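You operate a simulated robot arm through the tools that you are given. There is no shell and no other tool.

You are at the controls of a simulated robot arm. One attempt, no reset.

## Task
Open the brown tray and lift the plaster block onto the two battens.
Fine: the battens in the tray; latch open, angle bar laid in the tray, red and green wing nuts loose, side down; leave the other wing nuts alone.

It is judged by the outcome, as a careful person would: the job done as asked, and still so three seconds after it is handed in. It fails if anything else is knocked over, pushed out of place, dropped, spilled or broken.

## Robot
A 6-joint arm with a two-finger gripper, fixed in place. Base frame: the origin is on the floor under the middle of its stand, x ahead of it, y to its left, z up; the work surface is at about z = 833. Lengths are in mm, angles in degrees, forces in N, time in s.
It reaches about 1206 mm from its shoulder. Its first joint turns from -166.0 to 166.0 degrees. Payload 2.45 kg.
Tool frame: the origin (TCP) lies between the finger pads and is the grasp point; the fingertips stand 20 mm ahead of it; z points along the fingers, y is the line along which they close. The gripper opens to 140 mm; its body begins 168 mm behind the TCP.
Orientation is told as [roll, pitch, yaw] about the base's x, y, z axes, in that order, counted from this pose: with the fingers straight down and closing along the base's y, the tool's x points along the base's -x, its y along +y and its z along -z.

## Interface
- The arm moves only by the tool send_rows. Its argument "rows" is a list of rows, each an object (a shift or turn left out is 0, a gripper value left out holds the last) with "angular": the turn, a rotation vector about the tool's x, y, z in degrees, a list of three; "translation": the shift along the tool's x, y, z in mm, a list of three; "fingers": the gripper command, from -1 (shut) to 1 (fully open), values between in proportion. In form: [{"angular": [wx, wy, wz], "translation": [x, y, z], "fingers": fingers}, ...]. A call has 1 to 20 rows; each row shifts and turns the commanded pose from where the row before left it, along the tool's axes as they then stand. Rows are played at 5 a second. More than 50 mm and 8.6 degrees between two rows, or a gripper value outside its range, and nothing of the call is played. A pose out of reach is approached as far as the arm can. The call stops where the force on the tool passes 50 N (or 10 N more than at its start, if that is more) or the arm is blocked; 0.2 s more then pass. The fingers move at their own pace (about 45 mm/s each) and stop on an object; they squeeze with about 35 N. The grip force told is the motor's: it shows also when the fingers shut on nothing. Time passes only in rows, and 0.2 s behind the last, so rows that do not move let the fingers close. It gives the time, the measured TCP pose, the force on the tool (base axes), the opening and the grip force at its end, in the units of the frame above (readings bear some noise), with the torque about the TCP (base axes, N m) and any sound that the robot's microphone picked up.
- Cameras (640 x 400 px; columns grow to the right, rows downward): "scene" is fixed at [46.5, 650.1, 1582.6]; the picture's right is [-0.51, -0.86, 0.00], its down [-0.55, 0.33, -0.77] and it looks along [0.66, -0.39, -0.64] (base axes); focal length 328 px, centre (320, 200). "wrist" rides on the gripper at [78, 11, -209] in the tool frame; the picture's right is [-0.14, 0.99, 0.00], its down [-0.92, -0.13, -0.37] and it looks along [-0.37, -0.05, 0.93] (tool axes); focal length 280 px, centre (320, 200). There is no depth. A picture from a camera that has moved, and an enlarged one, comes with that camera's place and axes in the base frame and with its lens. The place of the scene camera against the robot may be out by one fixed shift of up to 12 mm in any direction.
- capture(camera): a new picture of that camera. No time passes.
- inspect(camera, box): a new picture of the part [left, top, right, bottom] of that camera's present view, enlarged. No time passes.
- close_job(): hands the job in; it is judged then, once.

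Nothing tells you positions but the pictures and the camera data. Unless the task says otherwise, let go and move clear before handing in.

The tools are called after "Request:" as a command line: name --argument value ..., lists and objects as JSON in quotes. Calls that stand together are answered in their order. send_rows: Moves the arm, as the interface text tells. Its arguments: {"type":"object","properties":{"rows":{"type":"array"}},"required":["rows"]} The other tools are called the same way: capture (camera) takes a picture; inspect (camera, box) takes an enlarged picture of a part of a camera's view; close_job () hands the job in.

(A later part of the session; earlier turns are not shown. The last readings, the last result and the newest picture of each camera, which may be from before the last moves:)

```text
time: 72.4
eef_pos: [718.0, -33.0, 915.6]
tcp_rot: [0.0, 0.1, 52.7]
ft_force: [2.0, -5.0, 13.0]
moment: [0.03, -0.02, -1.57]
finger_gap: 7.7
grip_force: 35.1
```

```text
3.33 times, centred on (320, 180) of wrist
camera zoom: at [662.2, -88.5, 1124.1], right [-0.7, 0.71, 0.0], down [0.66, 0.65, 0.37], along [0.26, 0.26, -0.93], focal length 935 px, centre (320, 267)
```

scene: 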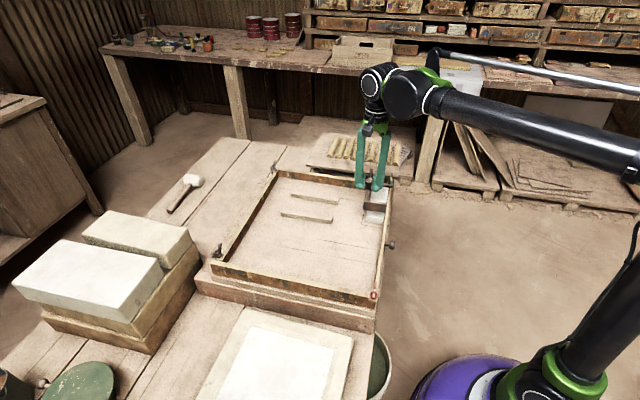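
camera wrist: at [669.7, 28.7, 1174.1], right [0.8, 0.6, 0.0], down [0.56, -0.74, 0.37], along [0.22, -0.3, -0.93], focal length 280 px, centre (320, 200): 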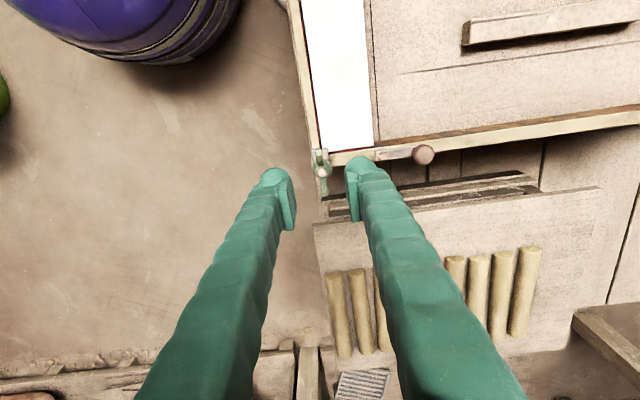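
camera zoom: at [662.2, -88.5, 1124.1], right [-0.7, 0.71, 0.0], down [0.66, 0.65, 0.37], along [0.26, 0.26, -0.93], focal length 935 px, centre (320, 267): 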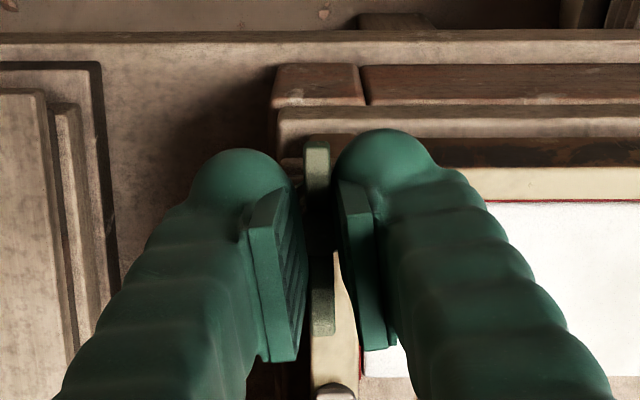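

The green nut has reached its stop too. I'll back off the strain, release and rise.

Request:
send_rows --rows '[{"angular": [0, 0, 6]}, {"angular": [0, 0, 0]}, {"fingers": -0.4}, {"fingers": -0.4}, {"fingers": -0.4}, {"translation": [0, 0, -20]}, {"translation": [0, 0, -30]}, {"translation": [0, 0, -30]}, {"translation": [0, 0, -20]}, {"translation": [0, 0, 0]}]'

Request:
capture --camera "wrist"

Request:
inspect --camera "scene" --box '[190, 150, 410, 340]'

Request:
inspect --camera "scene" --box '[365, 155, 415, 195]'

```text
time: 74.6
eef_pos: [716.6, -33.5, 1015.6]
tcp_rot: [-0.1, 0.0, 46.6]
ft_force: [0.3, 0.7, 0.1]
moment: [-0.05, -0.01, -0.03]
finger_gap: 41.8
grip_force: 0.1
```

```text
taken
camera wrist: at [656.2, -81.8, 1224.3], right [-0.62, 0.78, 0.0], down [0.73, 0.58, 0.37], along [0.29, 0.23, -0.93], focal length 280 px, centre (320, 200)
```

wrist: 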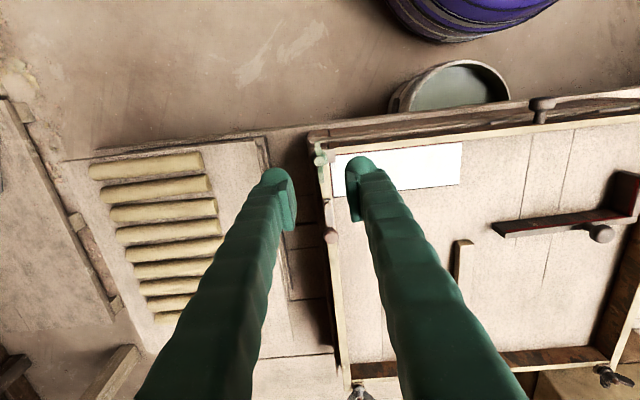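

```text
2.11 times, centred on (300, 245) of scene
camera zoom: at [46.5, 650.1, 1582.6], right [-0.51, -0.86, 0.0], down [-0.55, 0.33, -0.77], along [0.66, -0.39, -0.64], focal length 692 px, centre (362, 105)
```

zoom: 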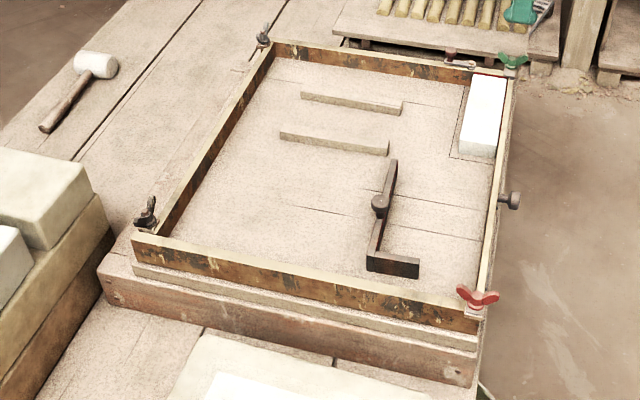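

```text
10.00 times, centred on (390, 175) of scene
camera zoom: at [46.5, 650.1, 1582.6], right [-0.51, -0.86, 0.0], down [-0.55, 0.33, -0.77], along [0.66, -0.39, -0.64], focal length 3285 px, centre (-380, 450)
```

zoom: 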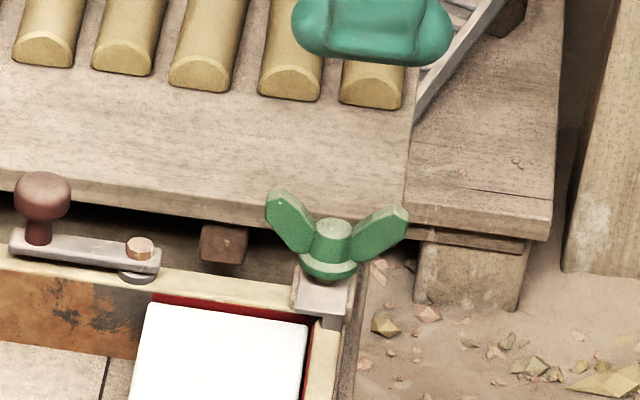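

Both nuts are now loose with raised hubs. Next I'll fold the side down: close the fingers, go inside the tray next to the middle of the side (s≈300, n≈515) and look before pushing it gently outward.

Request:
send_rows --rows '[{"angular": [0, 0, 1.6], "fingers": -1}, {"translation": [-4, 28.8, 0]}, {"translation": [-4, 28.8, 0]}, {"translation": [-4, 28.8, 0]}, {"translation": [-4, 28.8, 0]}, {"translation": [-4, 28.8, 0]}, {"translation": [-4, 28.8, 0]}, {"translation": [-4, 28.8, 0]}, {"translation": [-4, 28.8, 0]}, {"translation": [0, 0, 25]}, {"translation": [0, 0, 25]}, {"translation": [0, 0, 0]}]'

Request:
capture --camera "wrist"

Request:
inspect --camera "wrist" --box '[220, 80, 420, 240]'

Request:
inspect --camera "scene" --box '[330, 160, 420, 310]'

```text
time: 77.2
eef_pos: [578.7, 152.6, 963.7]
tcp_rot: [-0.1, 0.1, 44.9]
ft_force: [0.5, -0.3, 0.2]
moment: [-0.02, 0.01, 0.0]
finger_gap: 0.1
grip_force: 29.9
```

```text
taken
camera wrist: at [515.1, 105.0, 1172.9], right [-0.6, 0.8, 0.0], down [0.74, 0.56, 0.37], along [0.29, 0.22, -0.93], focal length 280 px, centre (320, 200)
```

wrist: 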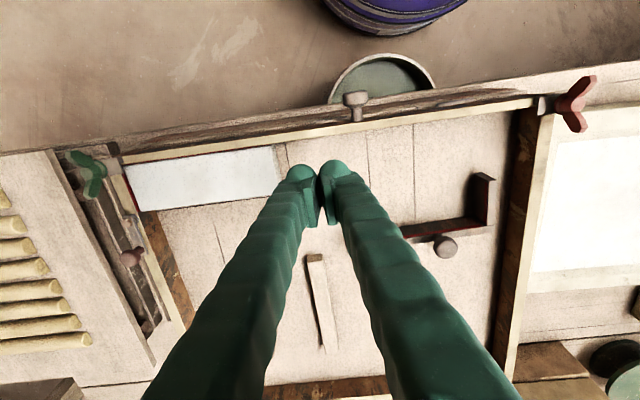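

```text
2.50 times, centred on (320, 160) of wrist
camera zoom: at [515.1, 105.0, 1172.9], right [-0.6, 0.8, 0.0], down [0.74, 0.56, 0.37], along [0.29, 0.22, -0.93], focal length 701 px, centre (320, 300)
```

zoom: 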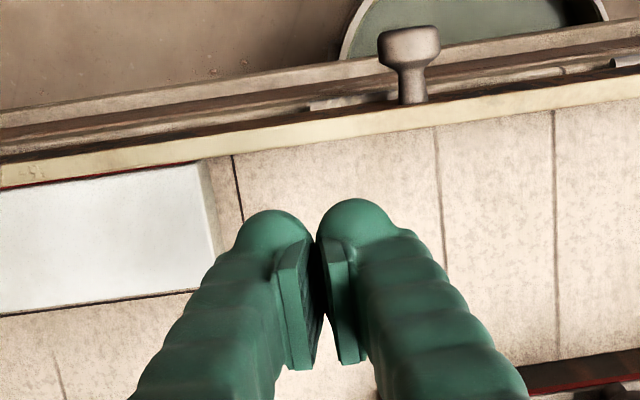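

```text
2.67 times, centred on (375, 235) of scene
camera zoom: at [46.5, 650.1, 1582.6], right [-0.51, -0.86, 0.0], down [-0.55, 0.33, -0.77], along [0.66, -0.39, -0.64], focal length 876 px, centre (173, 107)
```

zoom: 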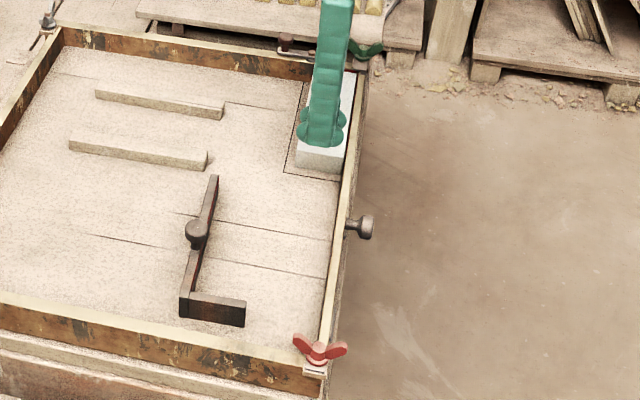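

The middle of the side is clear on the inside. I'll lower the closed fingertips to z≈862 next to the wall, then push outward in small steps while watching the force.

Request:
send_rows --rows '[{"translation": [0, 0, 20]}, {"translation": [0, 0, 20]}, {"translation": [0, 0, 20]}, {"translation": [0, 0, 15]}, {"translation": [0, 0, 7]}, {"translation": [0, 0, 0]}]'

Request:
send_rows --rows '[{"translation": [4, 0, 0]}, {"translation": [4, 0, 0]}, {"translation": [4, 0, 0]}, {"translation": [0, 0, 0]}]'

Request:
inspect --camera "scene" --box '[340, 180, 420, 280]'

```text
time: 78.6
eef_pos: [578.9, 152.0, 881.6]
tcp_rot: [0.0, 0.1, 45.0]
ft_force: [-0.3, 0.3, -0.9]
moment: [0.01, 0.02, 0.0]
finger_gap: 0.1
grip_force: 29.1
```

```text
time: 79.6
eef_pos: [569.3, 144.9, 881.1]
tcp_rot: [-0.1, 0.2, 45.1]
ft_force: [1.2, 1.9, 1.4]
moment: [0.01, -0.03, -0.01]
finger_gap: 6.1
grip_force: 29.8
```

```text
4.00 times, centred on (380, 230) of scene
camera zoom: at [46.5, 650.1, 1582.6], right [-0.51, -0.86, 0.0], down [-0.55, 0.33, -0.77], along [0.66, -0.39, -0.64], focal length 1314 px, centre (80, 80)
```

zoom: 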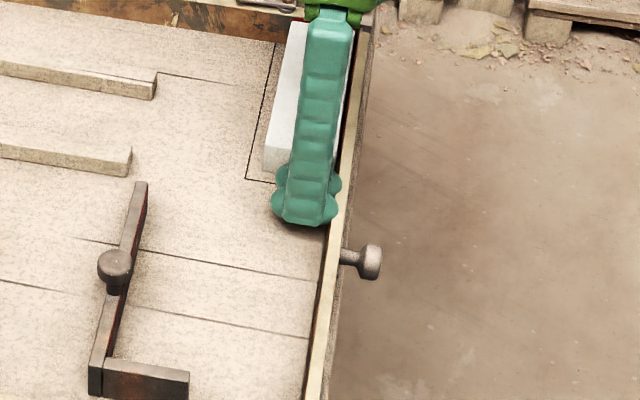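

The finger gap reading changed to 6 mm, so I'll check what the fingers are touching before pushing further.

Request:
capture --camera "wrist"

Request:
inspect --camera "wrist" --box '[220, 100, 420, 240]'

```text
taken
camera wrist: at [506.7, 96.7, 1091.4], right [-0.6, 0.8, 0.0], down [0.74, 0.56, 0.37], along [0.29, 0.22, -0.93], focal length 280 px, centre (320, 200)
```

wrist: 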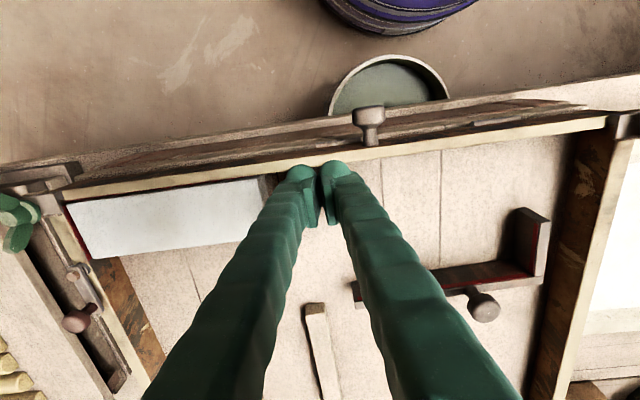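

```text
2.86 times, centred on (320, 170) of wrist
camera zoom: at [506.7, 96.7, 1091.4], right [-0.6, 0.8, 0.0], down [0.74, 0.56, 0.37], along [0.29, 0.22, -0.93], focal length 801 px, centre (320, 286)
```

zoom: 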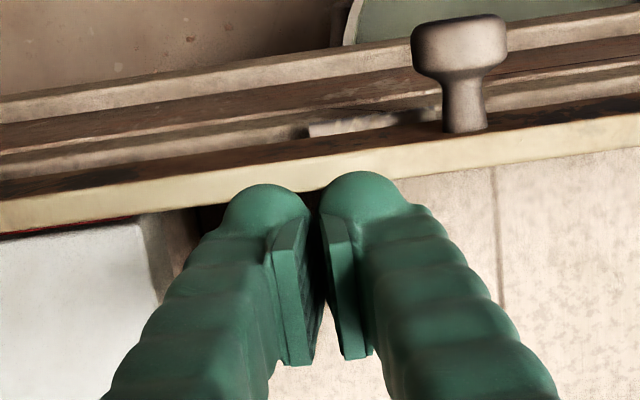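

The fingertips are just touching the wall's inner face. I'll push outward in 2 mm steps.

Request:
send_rows --rows '[{"translation": [2, 0, 0], "fingers": -1}, {"translation": [0, 0, 0]}]'

Request:
send_rows --rows '[{"translation": [2, 0, 0]}, {"translation": [2, 0, 0]}, {"translation": [0, 0, 0]}]'

Request:
inspect --camera "wrist" --box '[220, 100, 420, 240]'

Request:
inspect --camera "scene" --box '[330, 160, 420, 310]'

```text
time: 80.2
eef_pos: [567.1, 142.0, 881.9]
tcp_rot: [0.0, 0.0, 45.0]
ft_force: [1.7, 1.7, 2.0]
moment: [-0.03, -0.02, 0.04]
finger_gap: 5.9
grip_force: 29.5
```

```text
time: 81.0
eef_pos: [565.0, 137.9, 883.9]
tcp_rot: [-0.1, 0.1, 45.0]
ft_force: [0.8, 0.9, -0.2]
moment: [-0.01, 0.0, 0.0]
finger_gap: 0.0
grip_force: 29.6
```

```text
2.86 times, centred on (320, 170) of wrist
camera zoom: at [502.2, 92.5, 1091.4], right [-0.6, 0.8, 0.0], down [0.74, 0.56, 0.37], along [0.29, 0.22, -0.93], focal length 801 px, centre (320, 286)
```

zoom: 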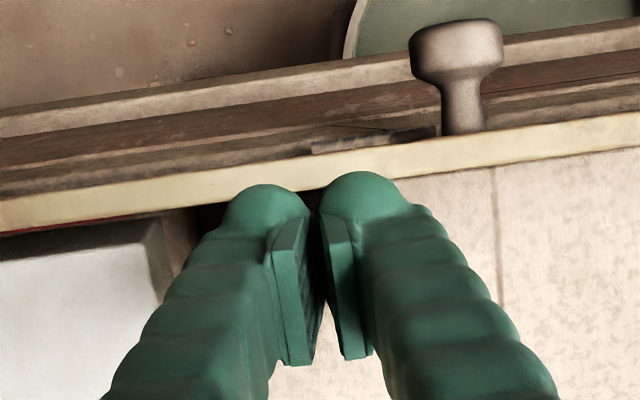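

```text
2.67 times, centred on (375, 235) of scene
camera zoom: at [46.5, 650.1, 1582.6], right [-0.51, -0.86, 0.0], down [-0.55, 0.33, -0.77], along [0.66, -0.39, -0.64], focal length 876 px, centre (173, 107)
```

zoom: 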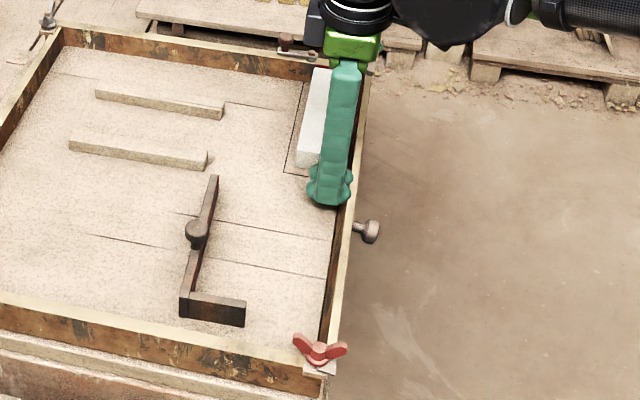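

The side is tilting outward easily under only 1–2 N. Continuing gently.

Request:
send_rows --rows '[{"translation": [3, 0, 0]}, {"translation": [3, 0, 0]}, {"translation": [3, 0, 0]}, {"translation": [0, 0, 0]}]'

Request:
inspect --camera "wrist" --box '[220, 80, 420, 240]'

Request:
inspect --camera "scene" --box '[330, 160, 420, 310]'

```text
time: 82.0
eef_pos: [558.5, 131.0, 883.0]
tcp_rot: [0.0, 0.1, 45.0]
ft_force: [0.1, -0.1, 0.5]
moment: [0.03, -0.02, -0.04]
finger_gap: 0.4
grip_force: 29.7
```

```text
2.50 times, centred on (320, 160) of wrist
camera zoom: at [496.3, 85.8, 1091.7], right [-0.6, 0.8, 0.0], down [0.74, 0.56, 0.37], along [0.29, 0.22, -0.93], focal length 701 px, centre (320, 300)
```

zoom: 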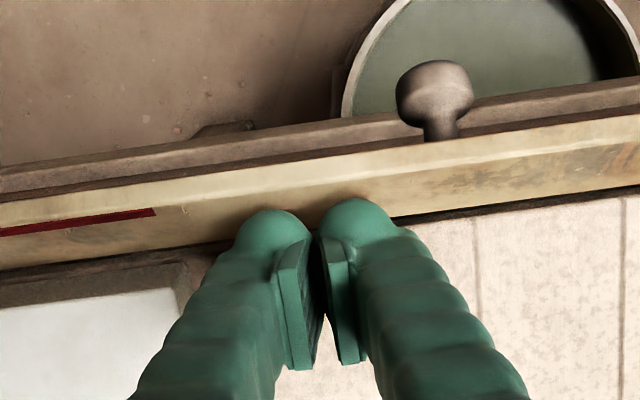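

```text
2.67 times, centred on (375, 235) of scene
camera zoom: at [46.5, 650.1, 1582.6], right [-0.51, -0.86, 0.0], down [-0.55, 0.33, -0.77], along [0.66, -0.39, -0.64], focal length 876 px, centre (173, 107)
```

zoom: 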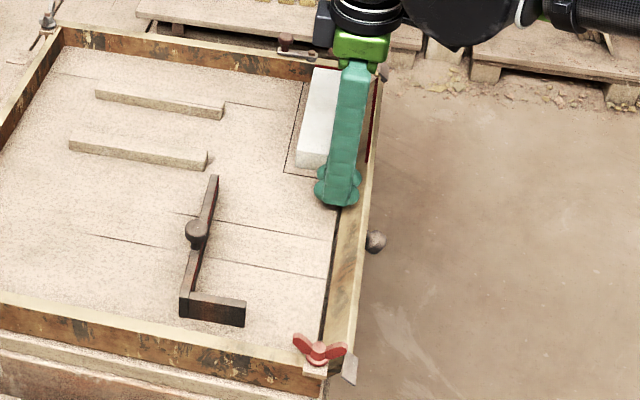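

The side is about halfway down. I'll pause briefly to see whether it keeps going on its own.

Request:
send_rows --rows '[{"translation": [0, 0, 0]}, {"translation": [0, 0, 0]}, {"translation": [0, 0, 0]}]'

Request:
inspect --camera "scene" --box '[330, 160, 420, 310]'

Request:
inspect --camera "wrist" --box '[220, 80, 420, 240]'

```text
time: 82.8
eef_pos: [559.3, 132.7, 883.6]
tcp_rot: [0.0, 0.2, 45.1]
ft_force: [-0.2, 0.1, -0.3]
moment: [-0.01, 0.02, 0.03]
finger_gap: 0.2
grip_force: 29.7
```

```text
2.67 times, centred on (375, 235) of scene
camera zoom: at [46.5, 650.1, 1582.6], right [-0.51, -0.86, 0.0], down [-0.55, 0.33, -0.77], along [0.66, -0.39, -0.64], focal length 876 px, centre (173, 107)
```

zoom: 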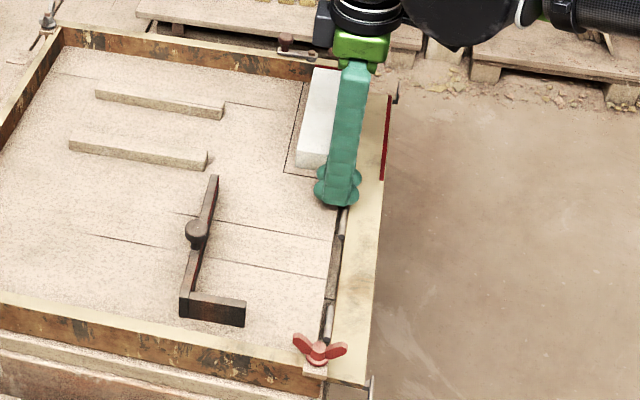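

```text
2.50 times, centred on (320, 160) of wrist
camera zoom: at [496.4, 85.9, 1091.7], right [-0.6, 0.8, 0.0], down [0.74, 0.56, 0.37], along [0.29, 0.22, -0.93], focal length 701 px, centre (320, 300)
```

zoom: 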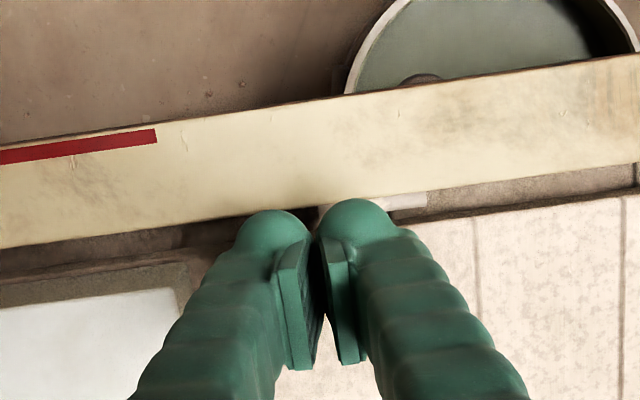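

It is swinging down on its own, slowly. I'll wait a little more while backing my fingers away and up.

Request:
send_rows --rows '[{"translation": [-3, 0, 0]}, {"translation": [-3, 0, -5]}, {"translation": [0, 0, -25]}, {"translation": [0, 0, -35]}, {"translation": [0, 0, -35]}, {"translation": [0, 0, 0]}]'

Request:
capture --camera "wrist"

Request:
inspect --camera "scene" --box '[330, 160, 420, 310]'

```text
time: 84.2
eef_pos: [562.0, 138.3, 982.5]
tcp_rot: [0.0, 0.2, 45.0]
ft_force: [0.0, 1.3, 0.6]
moment: [-0.01, 0.0, -0.01]
finger_gap: 0.0
grip_force: 29.8
```

```text
taken
camera wrist: at [500.0, 91.5, 1191.9], right [-0.6, 0.8, 0.0], down [0.74, 0.56, 0.37], along [0.29, 0.22, -0.93], focal length 280 px, centre (320, 200)
```

wrist: 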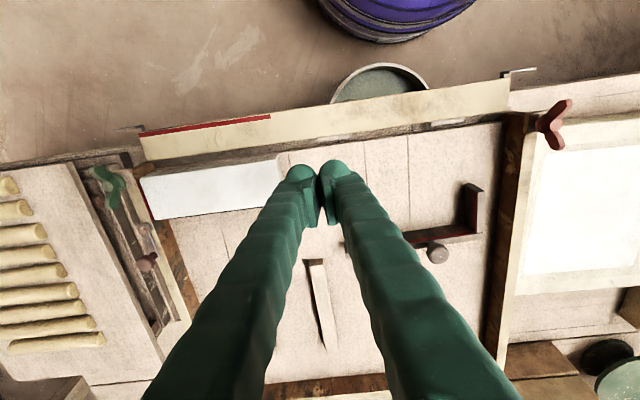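

```text
2.67 times, centred on (375, 235) of scene
camera zoom: at [46.5, 650.1, 1582.6], right [-0.51, -0.86, 0.0], down [-0.55, 0.33, -0.77], along [0.66, -0.39, -0.64], focal length 876 px, centre (173, 107)
```

zoom: 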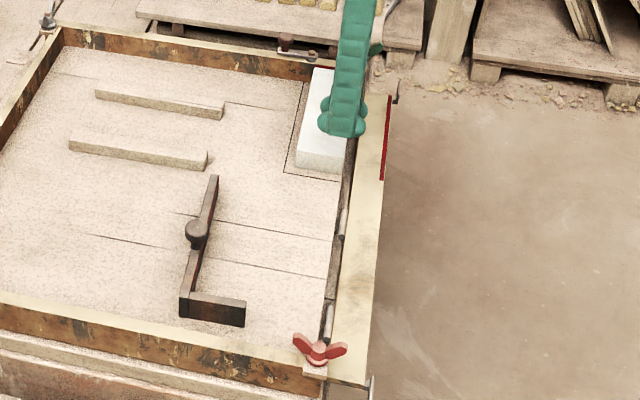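

The side has come to rest lying outward, with no change between the last two looks. I'll check it closely for whether it is fully down.

Request:
inspect --camera "wrist" --box '[120, 60, 330, 230]'

Request:
inspect --camera "scene" --box '[340, 240, 400, 320]'

Request:
inspect --camera "wrist" --box '[380, 50, 590, 190]'

```text
2.35 times, centred on (225, 145) of wrist
camera zoom: at [500.0, 91.5, 1191.9], right [-0.6, 0.8, 0.0], down [0.74, 0.56, 0.37], along [0.29, 0.22, -0.93], focal length 660 px, centre (544, 329)
```

zoom: 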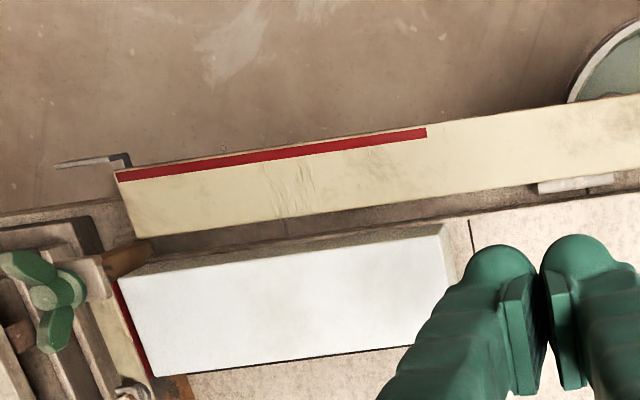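

```text
5.00 times, centred on (370, 280) of scene
camera zoom: at [46.5, 650.1, 1582.6], right [-0.51, -0.86, 0.0], down [-0.55, 0.33, -0.77], along [0.66, -0.39, -0.64], focal length 1642 px, centre (70, -200)
```

zoom: 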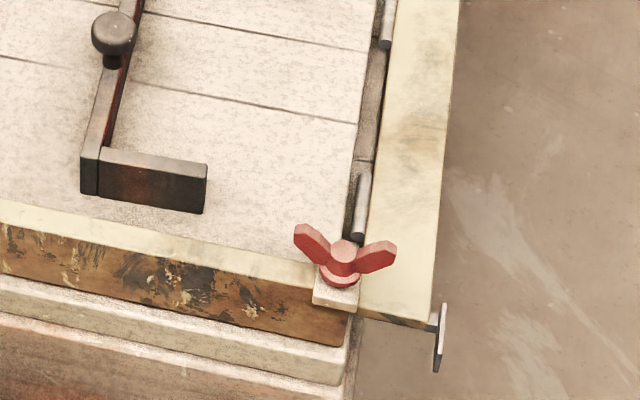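

```text
2.86 times, centred on (485, 120) of wrist
camera zoom: at [500.0, 91.5, 1191.9], right [-0.6, 0.8, 0.0], down [0.74, 0.56, 0.37], along [0.29, 0.22, -0.93], focal length 801 px, centre (-151, 429)
```

zoom: 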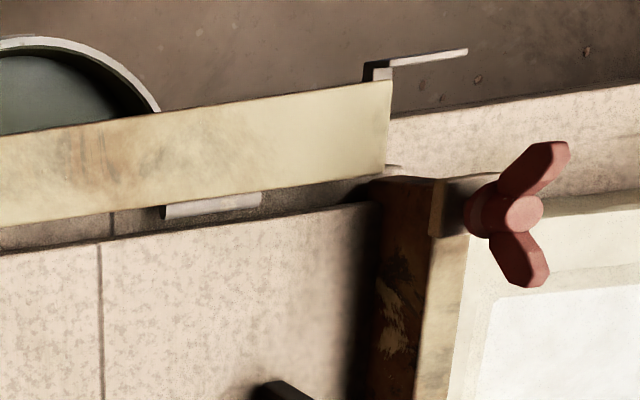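

The side now lies flat and outward on its hinges. Next is the plaster block: rotate back into line with the tray, open the fingers to about 90 mm and hover above the block to measure it.

Request:
send_rows --rows '[{"translation": [0, 0, -30], "fingers": 0.29}, {"angular": [0, 0, 7.6]}, {"angular": [0, 0, 7.6]}, {"angular": [0, 0, 7.6]}, {"angular": [0, 0, 7.6]}, {"angular": [0, 0, 7.6]}, {"angular": [0, 0, 7.6]}, {"angular": [0, 0, 7.6]}, {"angular": [0, 0, 7.6]}, {"angular": [0, 0, 7.6]}, {"angular": [0, 0, 7.6]}, {"angular": [0, 0, 7.6]}, {"angular": [0, 0, 7.2]}, {"translation": [-28, 4, 0]}, {"translation": [-28, 4, 0]}, {"translation": [-28, 4, 0]}, {"translation": [-28, 4, 0]}, {"translation": [-17, 4, 0]}, {"translation": [0, 0, 0]}]'

Request:
capture --camera "wrist"

Request:
inspect --camera "wrist" --box '[230, 60, 400, 230]'

```text
time: 88.2
eef_pos: [666.8, 58.0, 1012.3]
tcp_rot: [-0.2, 0.1, -45.8]
ft_force: [-0.1, 0.7, -0.6]
moment: [0.0, 0.0, -0.01]
finger_gap: 90.3
grip_force: 0.1
```

```text
taken
camera wrist: at [621.1, 122.6, 1221.2], right [0.81, 0.59, 0.0], down [0.55, -0.75, 0.37], along [0.22, -0.3, -0.93], focal length 280 px, centre (320, 200)
```

wrist: 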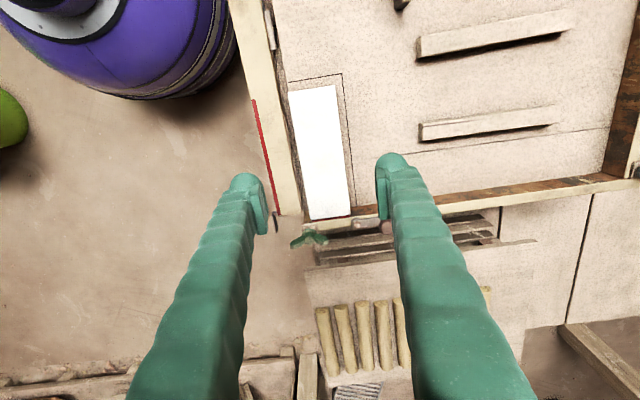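

```text
2.35 times, centred on (315, 145) of wrist
camera zoom: at [621.1, 122.6, 1221.2], right [0.81, 0.59, 0.0], down [0.55, -0.75, 0.37], along [0.22, -0.3, -0.93], focal length 660 px, centre (332, 329)
```

zoom: 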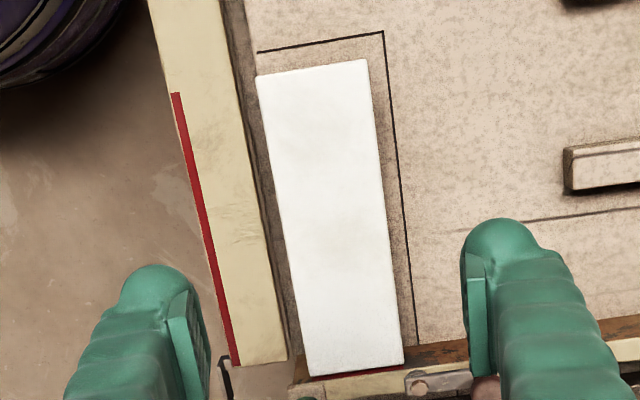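

The block's top spans s 353–517 and n 486–542, with its centre at (435, 514.5). The flap surface is at z≈850, so I'll keep tips at about 856. Before gripping I'll measure the battens.

Request:
inspect --camera "wrist" --box '[400, 0, 600, 160]'

Request:
inspect --camera "scene" --box '[260, 175, 360, 240]'

```text
2.50 times, centred on (500, 80) of wrist
camera zoom: at [621.1, 122.6, 1221.2], right [0.81, 0.59, 0.0], down [0.55, -0.75, 0.37], along [0.22, -0.3, -0.93], focal length 701 px, centre (-130, 500)
```

zoom: 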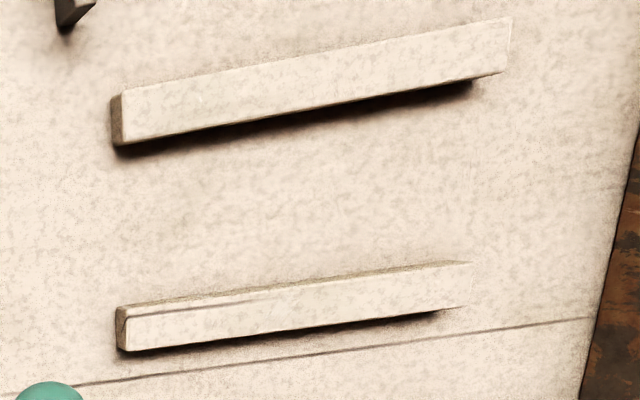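

```text
6.15 times, centred on (310, 208) of scene
camera zoom: at [46.5, 650.1, 1582.6], right [-0.51, -0.86, 0.0], down [-0.55, 0.33, -0.77], along [0.66, -0.39, -0.64], focal length 2022 px, centre (382, 154)
```

zoom: 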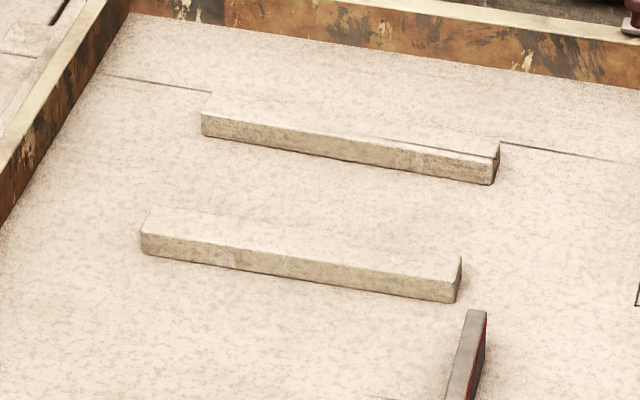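

The battens are centred at s≈326 and s≈427, n≈734, with tops around z≈853, so the block should go to centre (376.5, 734). I'll align over the block and descend with the open fingers straddling it.

Request:
send_rows --rows '[{"translation": [-4.6, 2.0, 0], "angular": [0, 0, -0.5]}, {"translation": [0, 0, 25]}, {"translation": [0, 0, 25]}, {"translation": [0, 0, 25]}, {"translation": [0, 0, 20]}, {"translation": [0, 0, 0]}]'

Request:
capture --camera "wrist"

Request:
inspect --camera "scene" --box '[340, 150, 420, 230]'

```text
time: 89.6
eef_pos: [673.0, 57.1, 917.9]
tcp_rot: [-0.1, 0.0, -45.2]
ft_force: [-1.1, -0.1, 0.5]
moment: [-0.01, -0.03, 0.0]
finger_gap: 90.6
grip_force: 0.0
```

```text
taken
camera wrist: at [625.8, 120.6, 1126.9], right [0.8, 0.6, 0.0], down [0.56, -0.74, 0.37], along [0.22, -0.3, -0.93], focal length 280 px, centre (320, 200)
```

wrist: 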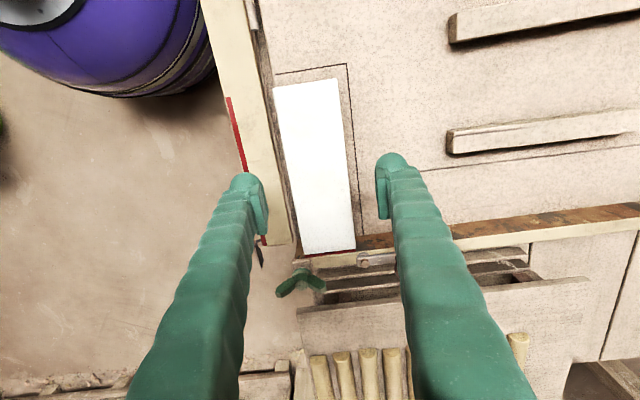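

```text
5.00 times, centred on (380, 190) of scene
camera zoom: at [46.5, 650.1, 1582.6], right [-0.51, -0.86, 0.0], down [-0.55, 0.33, -0.77], along [0.66, -0.39, -0.64], focal length 1642 px, centre (20, 250)
```

zoom: 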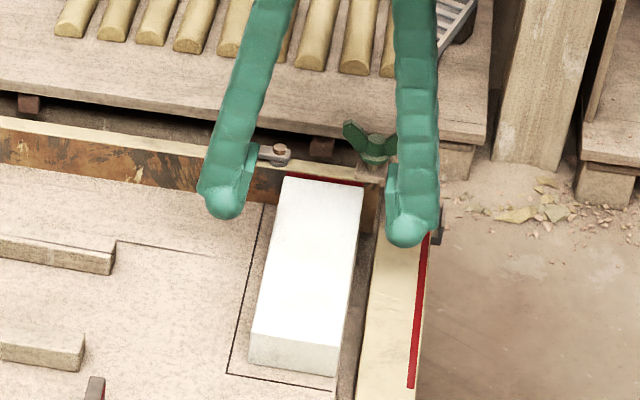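

Request:
send_rows --rows '[{"translation": [0, -1.8, 18]}, {"translation": [0, 0, 12]}, {"translation": [0, 0, 7]}, {"translation": [0, 0, 4.5]}, {"translation": [0, 0, 0]}]'

Request:
capture --camera "wrist"

Request:
inspect --camera "scene" --box '[340, 150, 420, 230]'

```text
time: 90.8
eef_pos: [671.3, 54.6, 876.0]
tcp_rot: [-0.1, -0.1, -45.2]
ft_force: [-0.2, -0.1, 0.3]
moment: [0.02, 0.01, 0.01]
finger_gap: 90.4
grip_force: 0.0
```

```text
taken
camera wrist: at [623.8, 119.3, 1084.8], right [0.8, 0.6, 0.0], down [0.56, -0.74, 0.37], along [0.22, -0.3, -0.93], focal length 280 px, centre (320, 200)
```

wrist: 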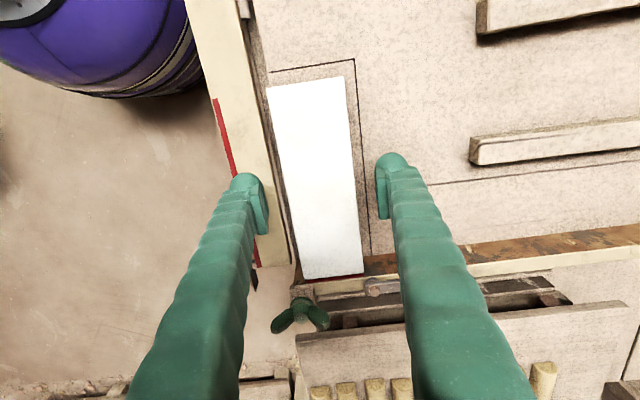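

```text
5.00 times, centred on (380, 190) of scene
camera zoom: at [46.5, 650.1, 1582.6], right [-0.51, -0.86, 0.0], down [-0.55, 0.33, -0.77], along [0.66, -0.39, -0.64], focal length 1642 px, centre (20, 250)
```

zoom: 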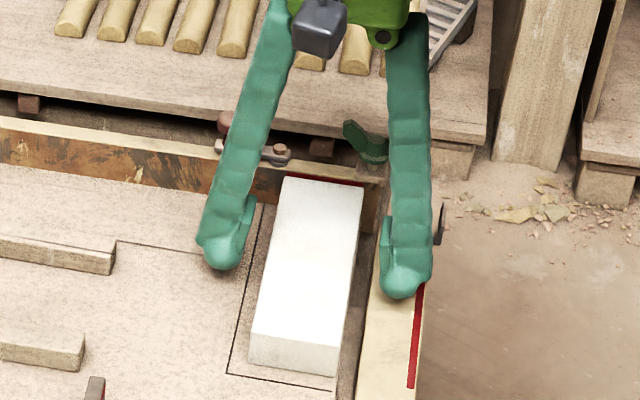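

The fingers straddle the block with the outer tip above the lowered side. Closing now.

Request:
send_rows --rows '[{"fingers": -0.1}, {"fingers": -0.25}, {"fingers": -1}, {"fingers": -1}, {"fingers": -1}, {"fingers": -1}]'

Request:
inspect --camera "wrist" --box '[220, 60, 420, 290]'

Request:
inspect --camera "scene" --box '[340, 150, 420, 230]'

```text
time: 92.2
eef_pos: [670.1, 54.5, 875.8]
tcp_rot: [0.0, 0.0, -45.4]
ft_force: [1.9, 1.5, 1.6]
moment: [0.08, -0.07, 0.05]
finger_gap: 55.6
grip_force: 34.8
```

```text
1.74 times, centred on (320, 175) of wrist
camera zoom: at [623.9, 119.4, 1084.8], right [0.8, 0.6, 0.0], down [0.56, -0.74, 0.37], along [0.22, -0.3, -0.93], focal length 488 px, centre (320, 244)
```

zoom: 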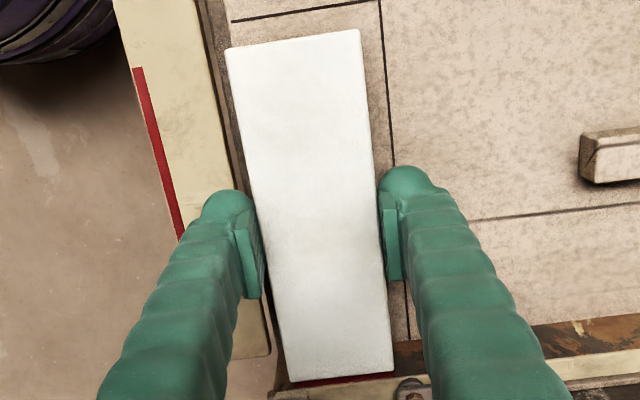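

```text
5.00 times, centred on (380, 190) of scene
camera zoom: at [46.5, 650.1, 1582.6], right [-0.51, -0.86, 0.0], down [-0.55, 0.33, -0.77], along [0.66, -0.39, -0.64], focal length 1642 px, centre (20, 250)
```

zoom: 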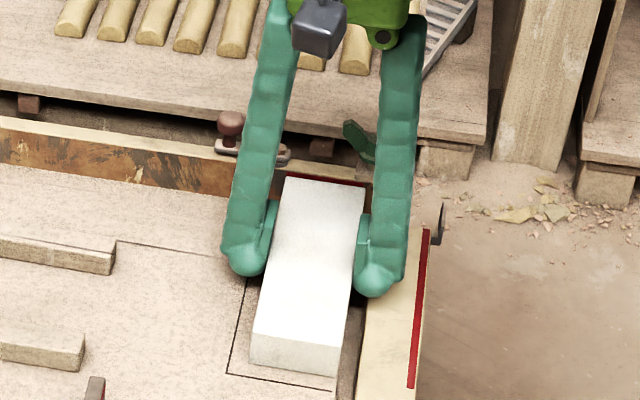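

The block is gripped at 55.6 mm. I'll lift slowly at first.

Request:
send_rows --rows '[{"translation": [0, 0, -1.5]}, {"translation": [0, 0, -1.5]}, {"translation": [0, 0, -2]}, {"translation": [0, 0, 0]}]'

Request:
inspect --camera "scene" --box '[340, 150, 420, 230]'

```text
time: 93.2
eef_pos: [670.1, 55.3, 880.4]
tcp_rot: [-0.1, 0.0, -45.3]
ft_force: [-0.5, -0.5, -3.6]
moment: [0.01, -0.03, 0.02]
finger_gap: 55.3
grip_force: 34.9
```

```text
5.00 times, centred on (380, 190) of scene
camera zoom: at [46.5, 650.1, 1582.6], right [-0.51, -0.86, 0.0], down [-0.55, 0.33, -0.77], along [0.66, -0.39, -0.64], focal length 1642 px, centre (20, 250)
```

zoom: 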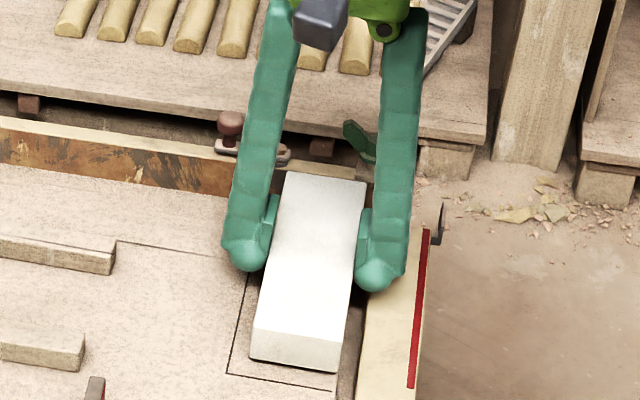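

The block is off the floor with only about 3.6 N load. I'll raise it well above the tray.

Request:
send_rows --rows '[{"translation": [0, 0, -4]}, {"translation": [0, 0, -5]}, {"translation": [0, 0, -7]}, {"translation": [0, 0, -8]}, {"translation": [0, 0, -8]}, {"translation": [0, 0, -8]}, {"translation": [0, 0, -7]}, {"translation": [0, 0, -5]}, {"translation": [0, 0, -3]}, {"translation": [0, 0, 0]}]'

Request:
capture --camera "scene"

Request:
capture --camera "wrist"

```text
time: 95.4
eef_pos: [671.2, 55.5, 936.3]
tcp_rot: [0.0, 0.0, -45.3]
ft_force: [0.3, -0.3, -4.5]
moment: [0.01, 0.0, -0.01]
finger_gap: 55.4
grip_force: 34.8
```

```text
taken
```

scene: 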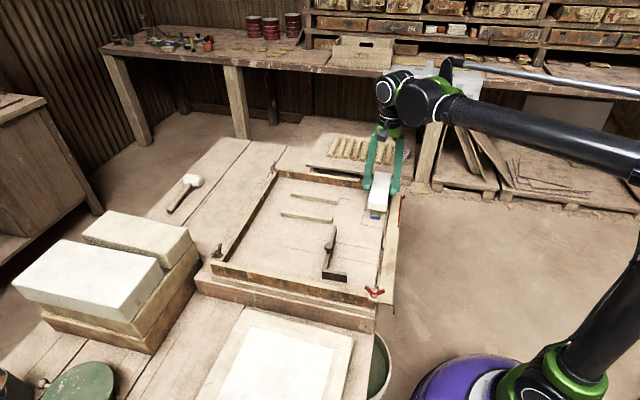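

```text
taken
camera wrist: at [623.8, 119.6, 1144.8], right [0.8, 0.6, 0.0], down [0.56, -0.74, 0.37], along [0.22, -0.3, -0.93], focal length 280 px, centre (320, 200)
```

wrist: 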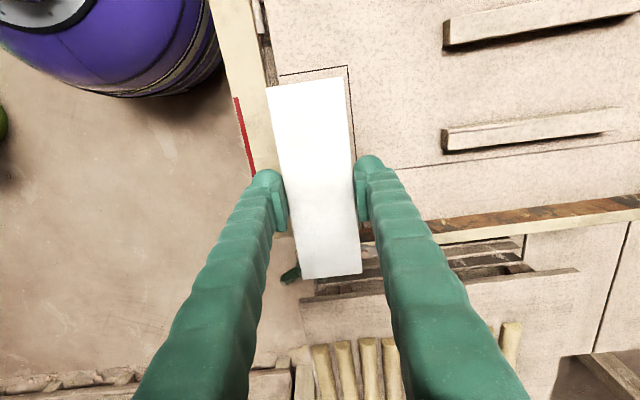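

The block hangs level. I'll shift it away from the latch first, then carry it over the battens.

Request:
send_rows --rows '[{"translation": [12, 0, -4]}, {"translation": [20, 0, -4]}, {"translation": [18, 0, -4]}, {"translation": [10, 8, 0]}, {"translation": [0, 18, 0]}, {"translation": [0, 22, 0]}, {"translation": [0, 22, 0]}, {"translation": [0, 22, 0]}, {"translation": [0, 22, 0]}, {"translation": [0, 22, 0]}, {"translation": [0, 22, 0]}, {"translation": [0, 22, 0]}, {"translation": [0, 18, 0]}, {"translation": [0, 14, 0]}, {"translation": [0, 8, 0]}, {"translation": [0, 0, 0]}]'

Request:
capture --camera "wrist"

Request:
inspect --camera "scene" --box '[240, 140, 410, 310]'

```text
time: 98.8
eef_pos: [785.1, 252.6, 947.1]
tcp_rot: [-0.2, -0.1, -45.4]
ft_force: [0.1, -0.2, -4.1]
moment: [-0.01, -0.01, 0.01]
finger_gap: 55.3
grip_force: 35.1
```

```text
taken
camera wrist: at [738.4, 317.2, 1156.4], right [0.8, 0.6, 0.0], down [0.56, -0.74, 0.37], along [0.22, -0.3, -0.93], focal length 280 px, centre (320, 200)
```

wrist: 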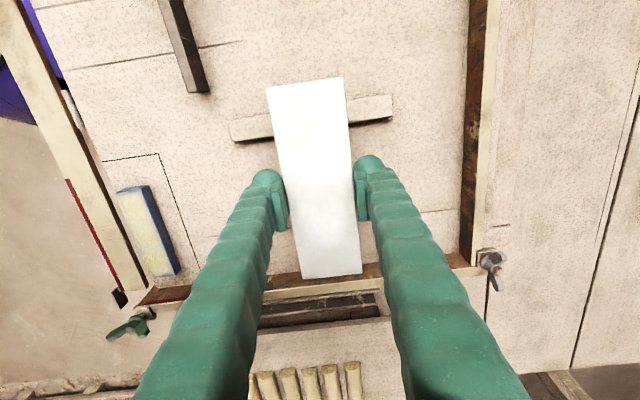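

```text
2.35 times, centred on (325, 225) of scene
camera zoom: at [46.5, 650.1, 1582.6], right [-0.51, -0.86, 0.0], down [-0.55, 0.33, -0.77], along [0.66, -0.39, -0.64], focal length 773 px, centre (308, 141)
```

zoom: 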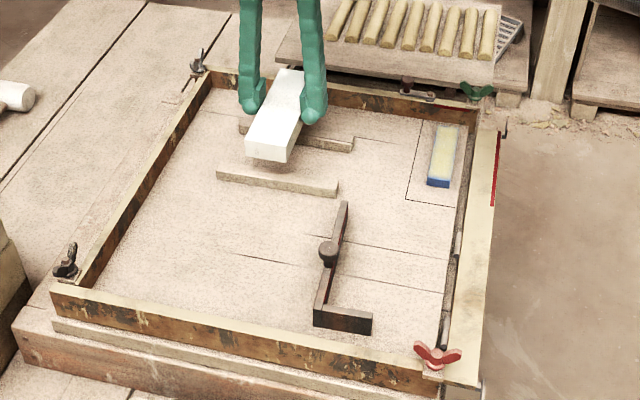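

A small blue/yellow core that was under the block stays put in its place. The floor is at about z=850 and the batten tops at about 864, so contact should come at TCP ≈ 890. I'll adjust 5 mm and lower.

Request:
send_rows --rows '[{"translation": [0.5, -5, 0]}, {"translation": [0, 0, 10]}, {"translation": [0, 0, 12]}, {"translation": [0, 0, 10]}, {"translation": [0, 0, 8]}, {"translation": [0, 0, 6]}, {"translation": [0, 0, 0]}]'

Request:
inspect --camera "scene" --box '[270, 165, 370, 240]'

Request:
capture --camera "wrist"

Request:
inspect --camera "scene" --box '[350, 175, 410, 230]'

```text
time: 100.4
eef_pos: [780.7, 249.9, 901.0]
tcp_rot: [-0.1, -0.1, -45.4]
ft_force: [-0.5, 0.5, -4.5]
moment: [0.0, -0.01, 0.01]
finger_gap: 55.5
grip_force: 34.6
```

```text
5.33 times, centred on (320, 202) of scene
camera zoom: at [46.5, 650.1, 1582.6], right [-0.51, -0.86, 0.0], down [-0.55, 0.33, -0.77], along [0.66, -0.39, -0.64], focal length 1752 px, centre (320, 187)
```

zoom: 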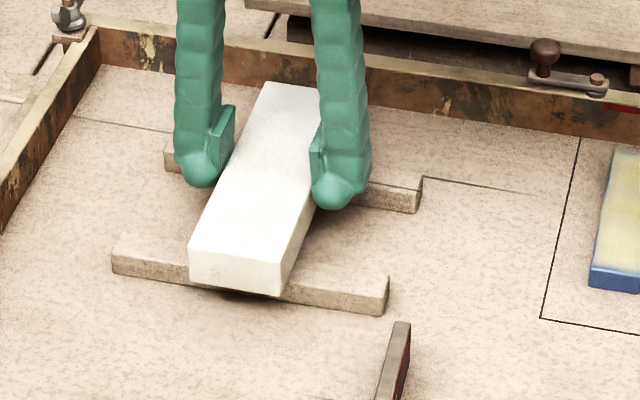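

```text
taken
camera wrist: at [734.4, 313.8, 1110.3], right [0.8, 0.6, 0.0], down [0.56, -0.74, 0.37], along [0.22, -0.3, -0.93], focal length 280 px, centre (320, 200)
```

wrist: 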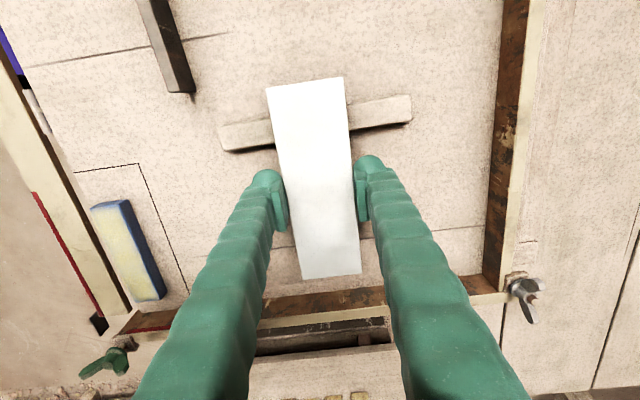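

```text
7.27 times, centred on (380, 202) of scene
camera zoom: at [46.5, 650.1, 1582.6], right [-0.51, -0.86, 0.0], down [-0.55, 0.33, -0.77], along [0.66, -0.39, -0.64], focal length 2389 px, centre (-116, 182)
```

zoom: 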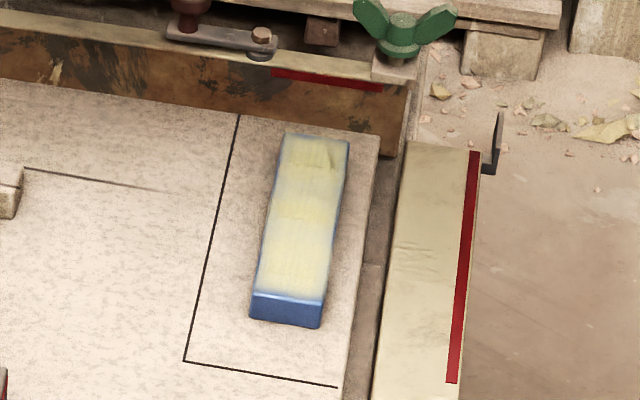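

The block is well centred over both battens. Lowering in small steps until I feel contact.

Request:
send_rows --rows '[{"translation": [0, 0, 3]}, {"translation": [0, 0, 2.5]}, {"translation": [0, 0, 1.5]}, {"translation": [0, 0, 0]}]'

Request:
send_rows --rows '[{"translation": [0, 0, 1]}, {"translation": [0, 0, 0]}]'

Request:
send_rows --rows '[{"translation": [0, 0, 1]}, {"translation": [0, 0, 0]}]'

```text
time: 101.4
eef_pos: [781.0, 250.6, 895.0]
tcp_rot: [-0.1, 0.0, -45.3]
ft_force: [0.4, -0.2, -3.6]
moment: [0.0, 0.01, 0.03]
finger_gap: 55.3
grip_force: 35.1
```

```text
time: 102.0
eef_pos: [779.8, 250.4, 895.4]
tcp_rot: [-0.1, -0.1, -45.3]
ft_force: [3.8, 1.7, 13.5]
moment: [0.07, -0.09, -0.01]
finger_gap: 55.5
grip_force: 34.7
```

```text
time: 102.6
eef_pos: [780.8, 249.9, 894.5]
tcp_rot: [-0.1, -0.1, -45.2]
ft_force: [5.9, 2.3, 33.2]
moment: [0.04, -0.14, 0.04]
finger_gap: 55.7
grip_force: 35.2
```

Contact on the battens at TCP ≈ 895. I'll relieve the pressure and look before letting go.

Request:
send_rows --rows '[{"translation": [0, 0, -1.2]}, {"translation": [0, 0, 0]}]'

Request:
inspect --camera "scene" --box '[270, 165, 370, 240]'

Request:
inspect --camera "wrist" --box '[200, 60, 440, 300]'

```text
time: 103.2
eef_pos: [780.8, 249.7, 895.0]
tcp_rot: [-0.1, 0.0, -45.3]
ft_force: [-0.9, 0.9, 8.3]
moment: [0.04, -0.01, 0.03]
finger_gap: 55.6
grip_force: 34.7
```

```text
5.33 times, centred on (320, 202) of scene
camera zoom: at [46.5, 650.1, 1582.6], right [-0.51, -0.86, 0.0], down [-0.55, 0.33, -0.77], along [0.66, -0.39, -0.64], focal length 1752 px, centre (320, 187)
```

zoom: 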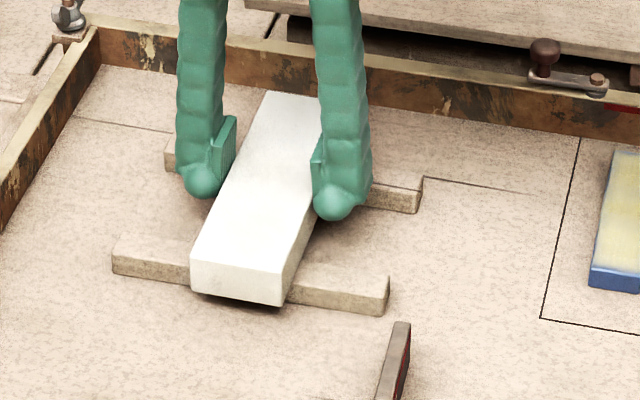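

```text
1.67 times, centred on (320, 180) of wrist
camera zoom: at [733.6, 313.5, 1102.3], right [0.8, 0.6, 0.0], down [0.56, -0.74, 0.37], along [0.22, -0.3, -0.93], focal length 467 px, centre (320, 233)
```

zoom: 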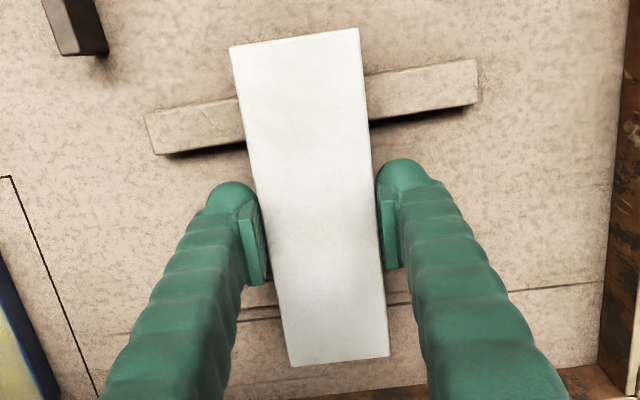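

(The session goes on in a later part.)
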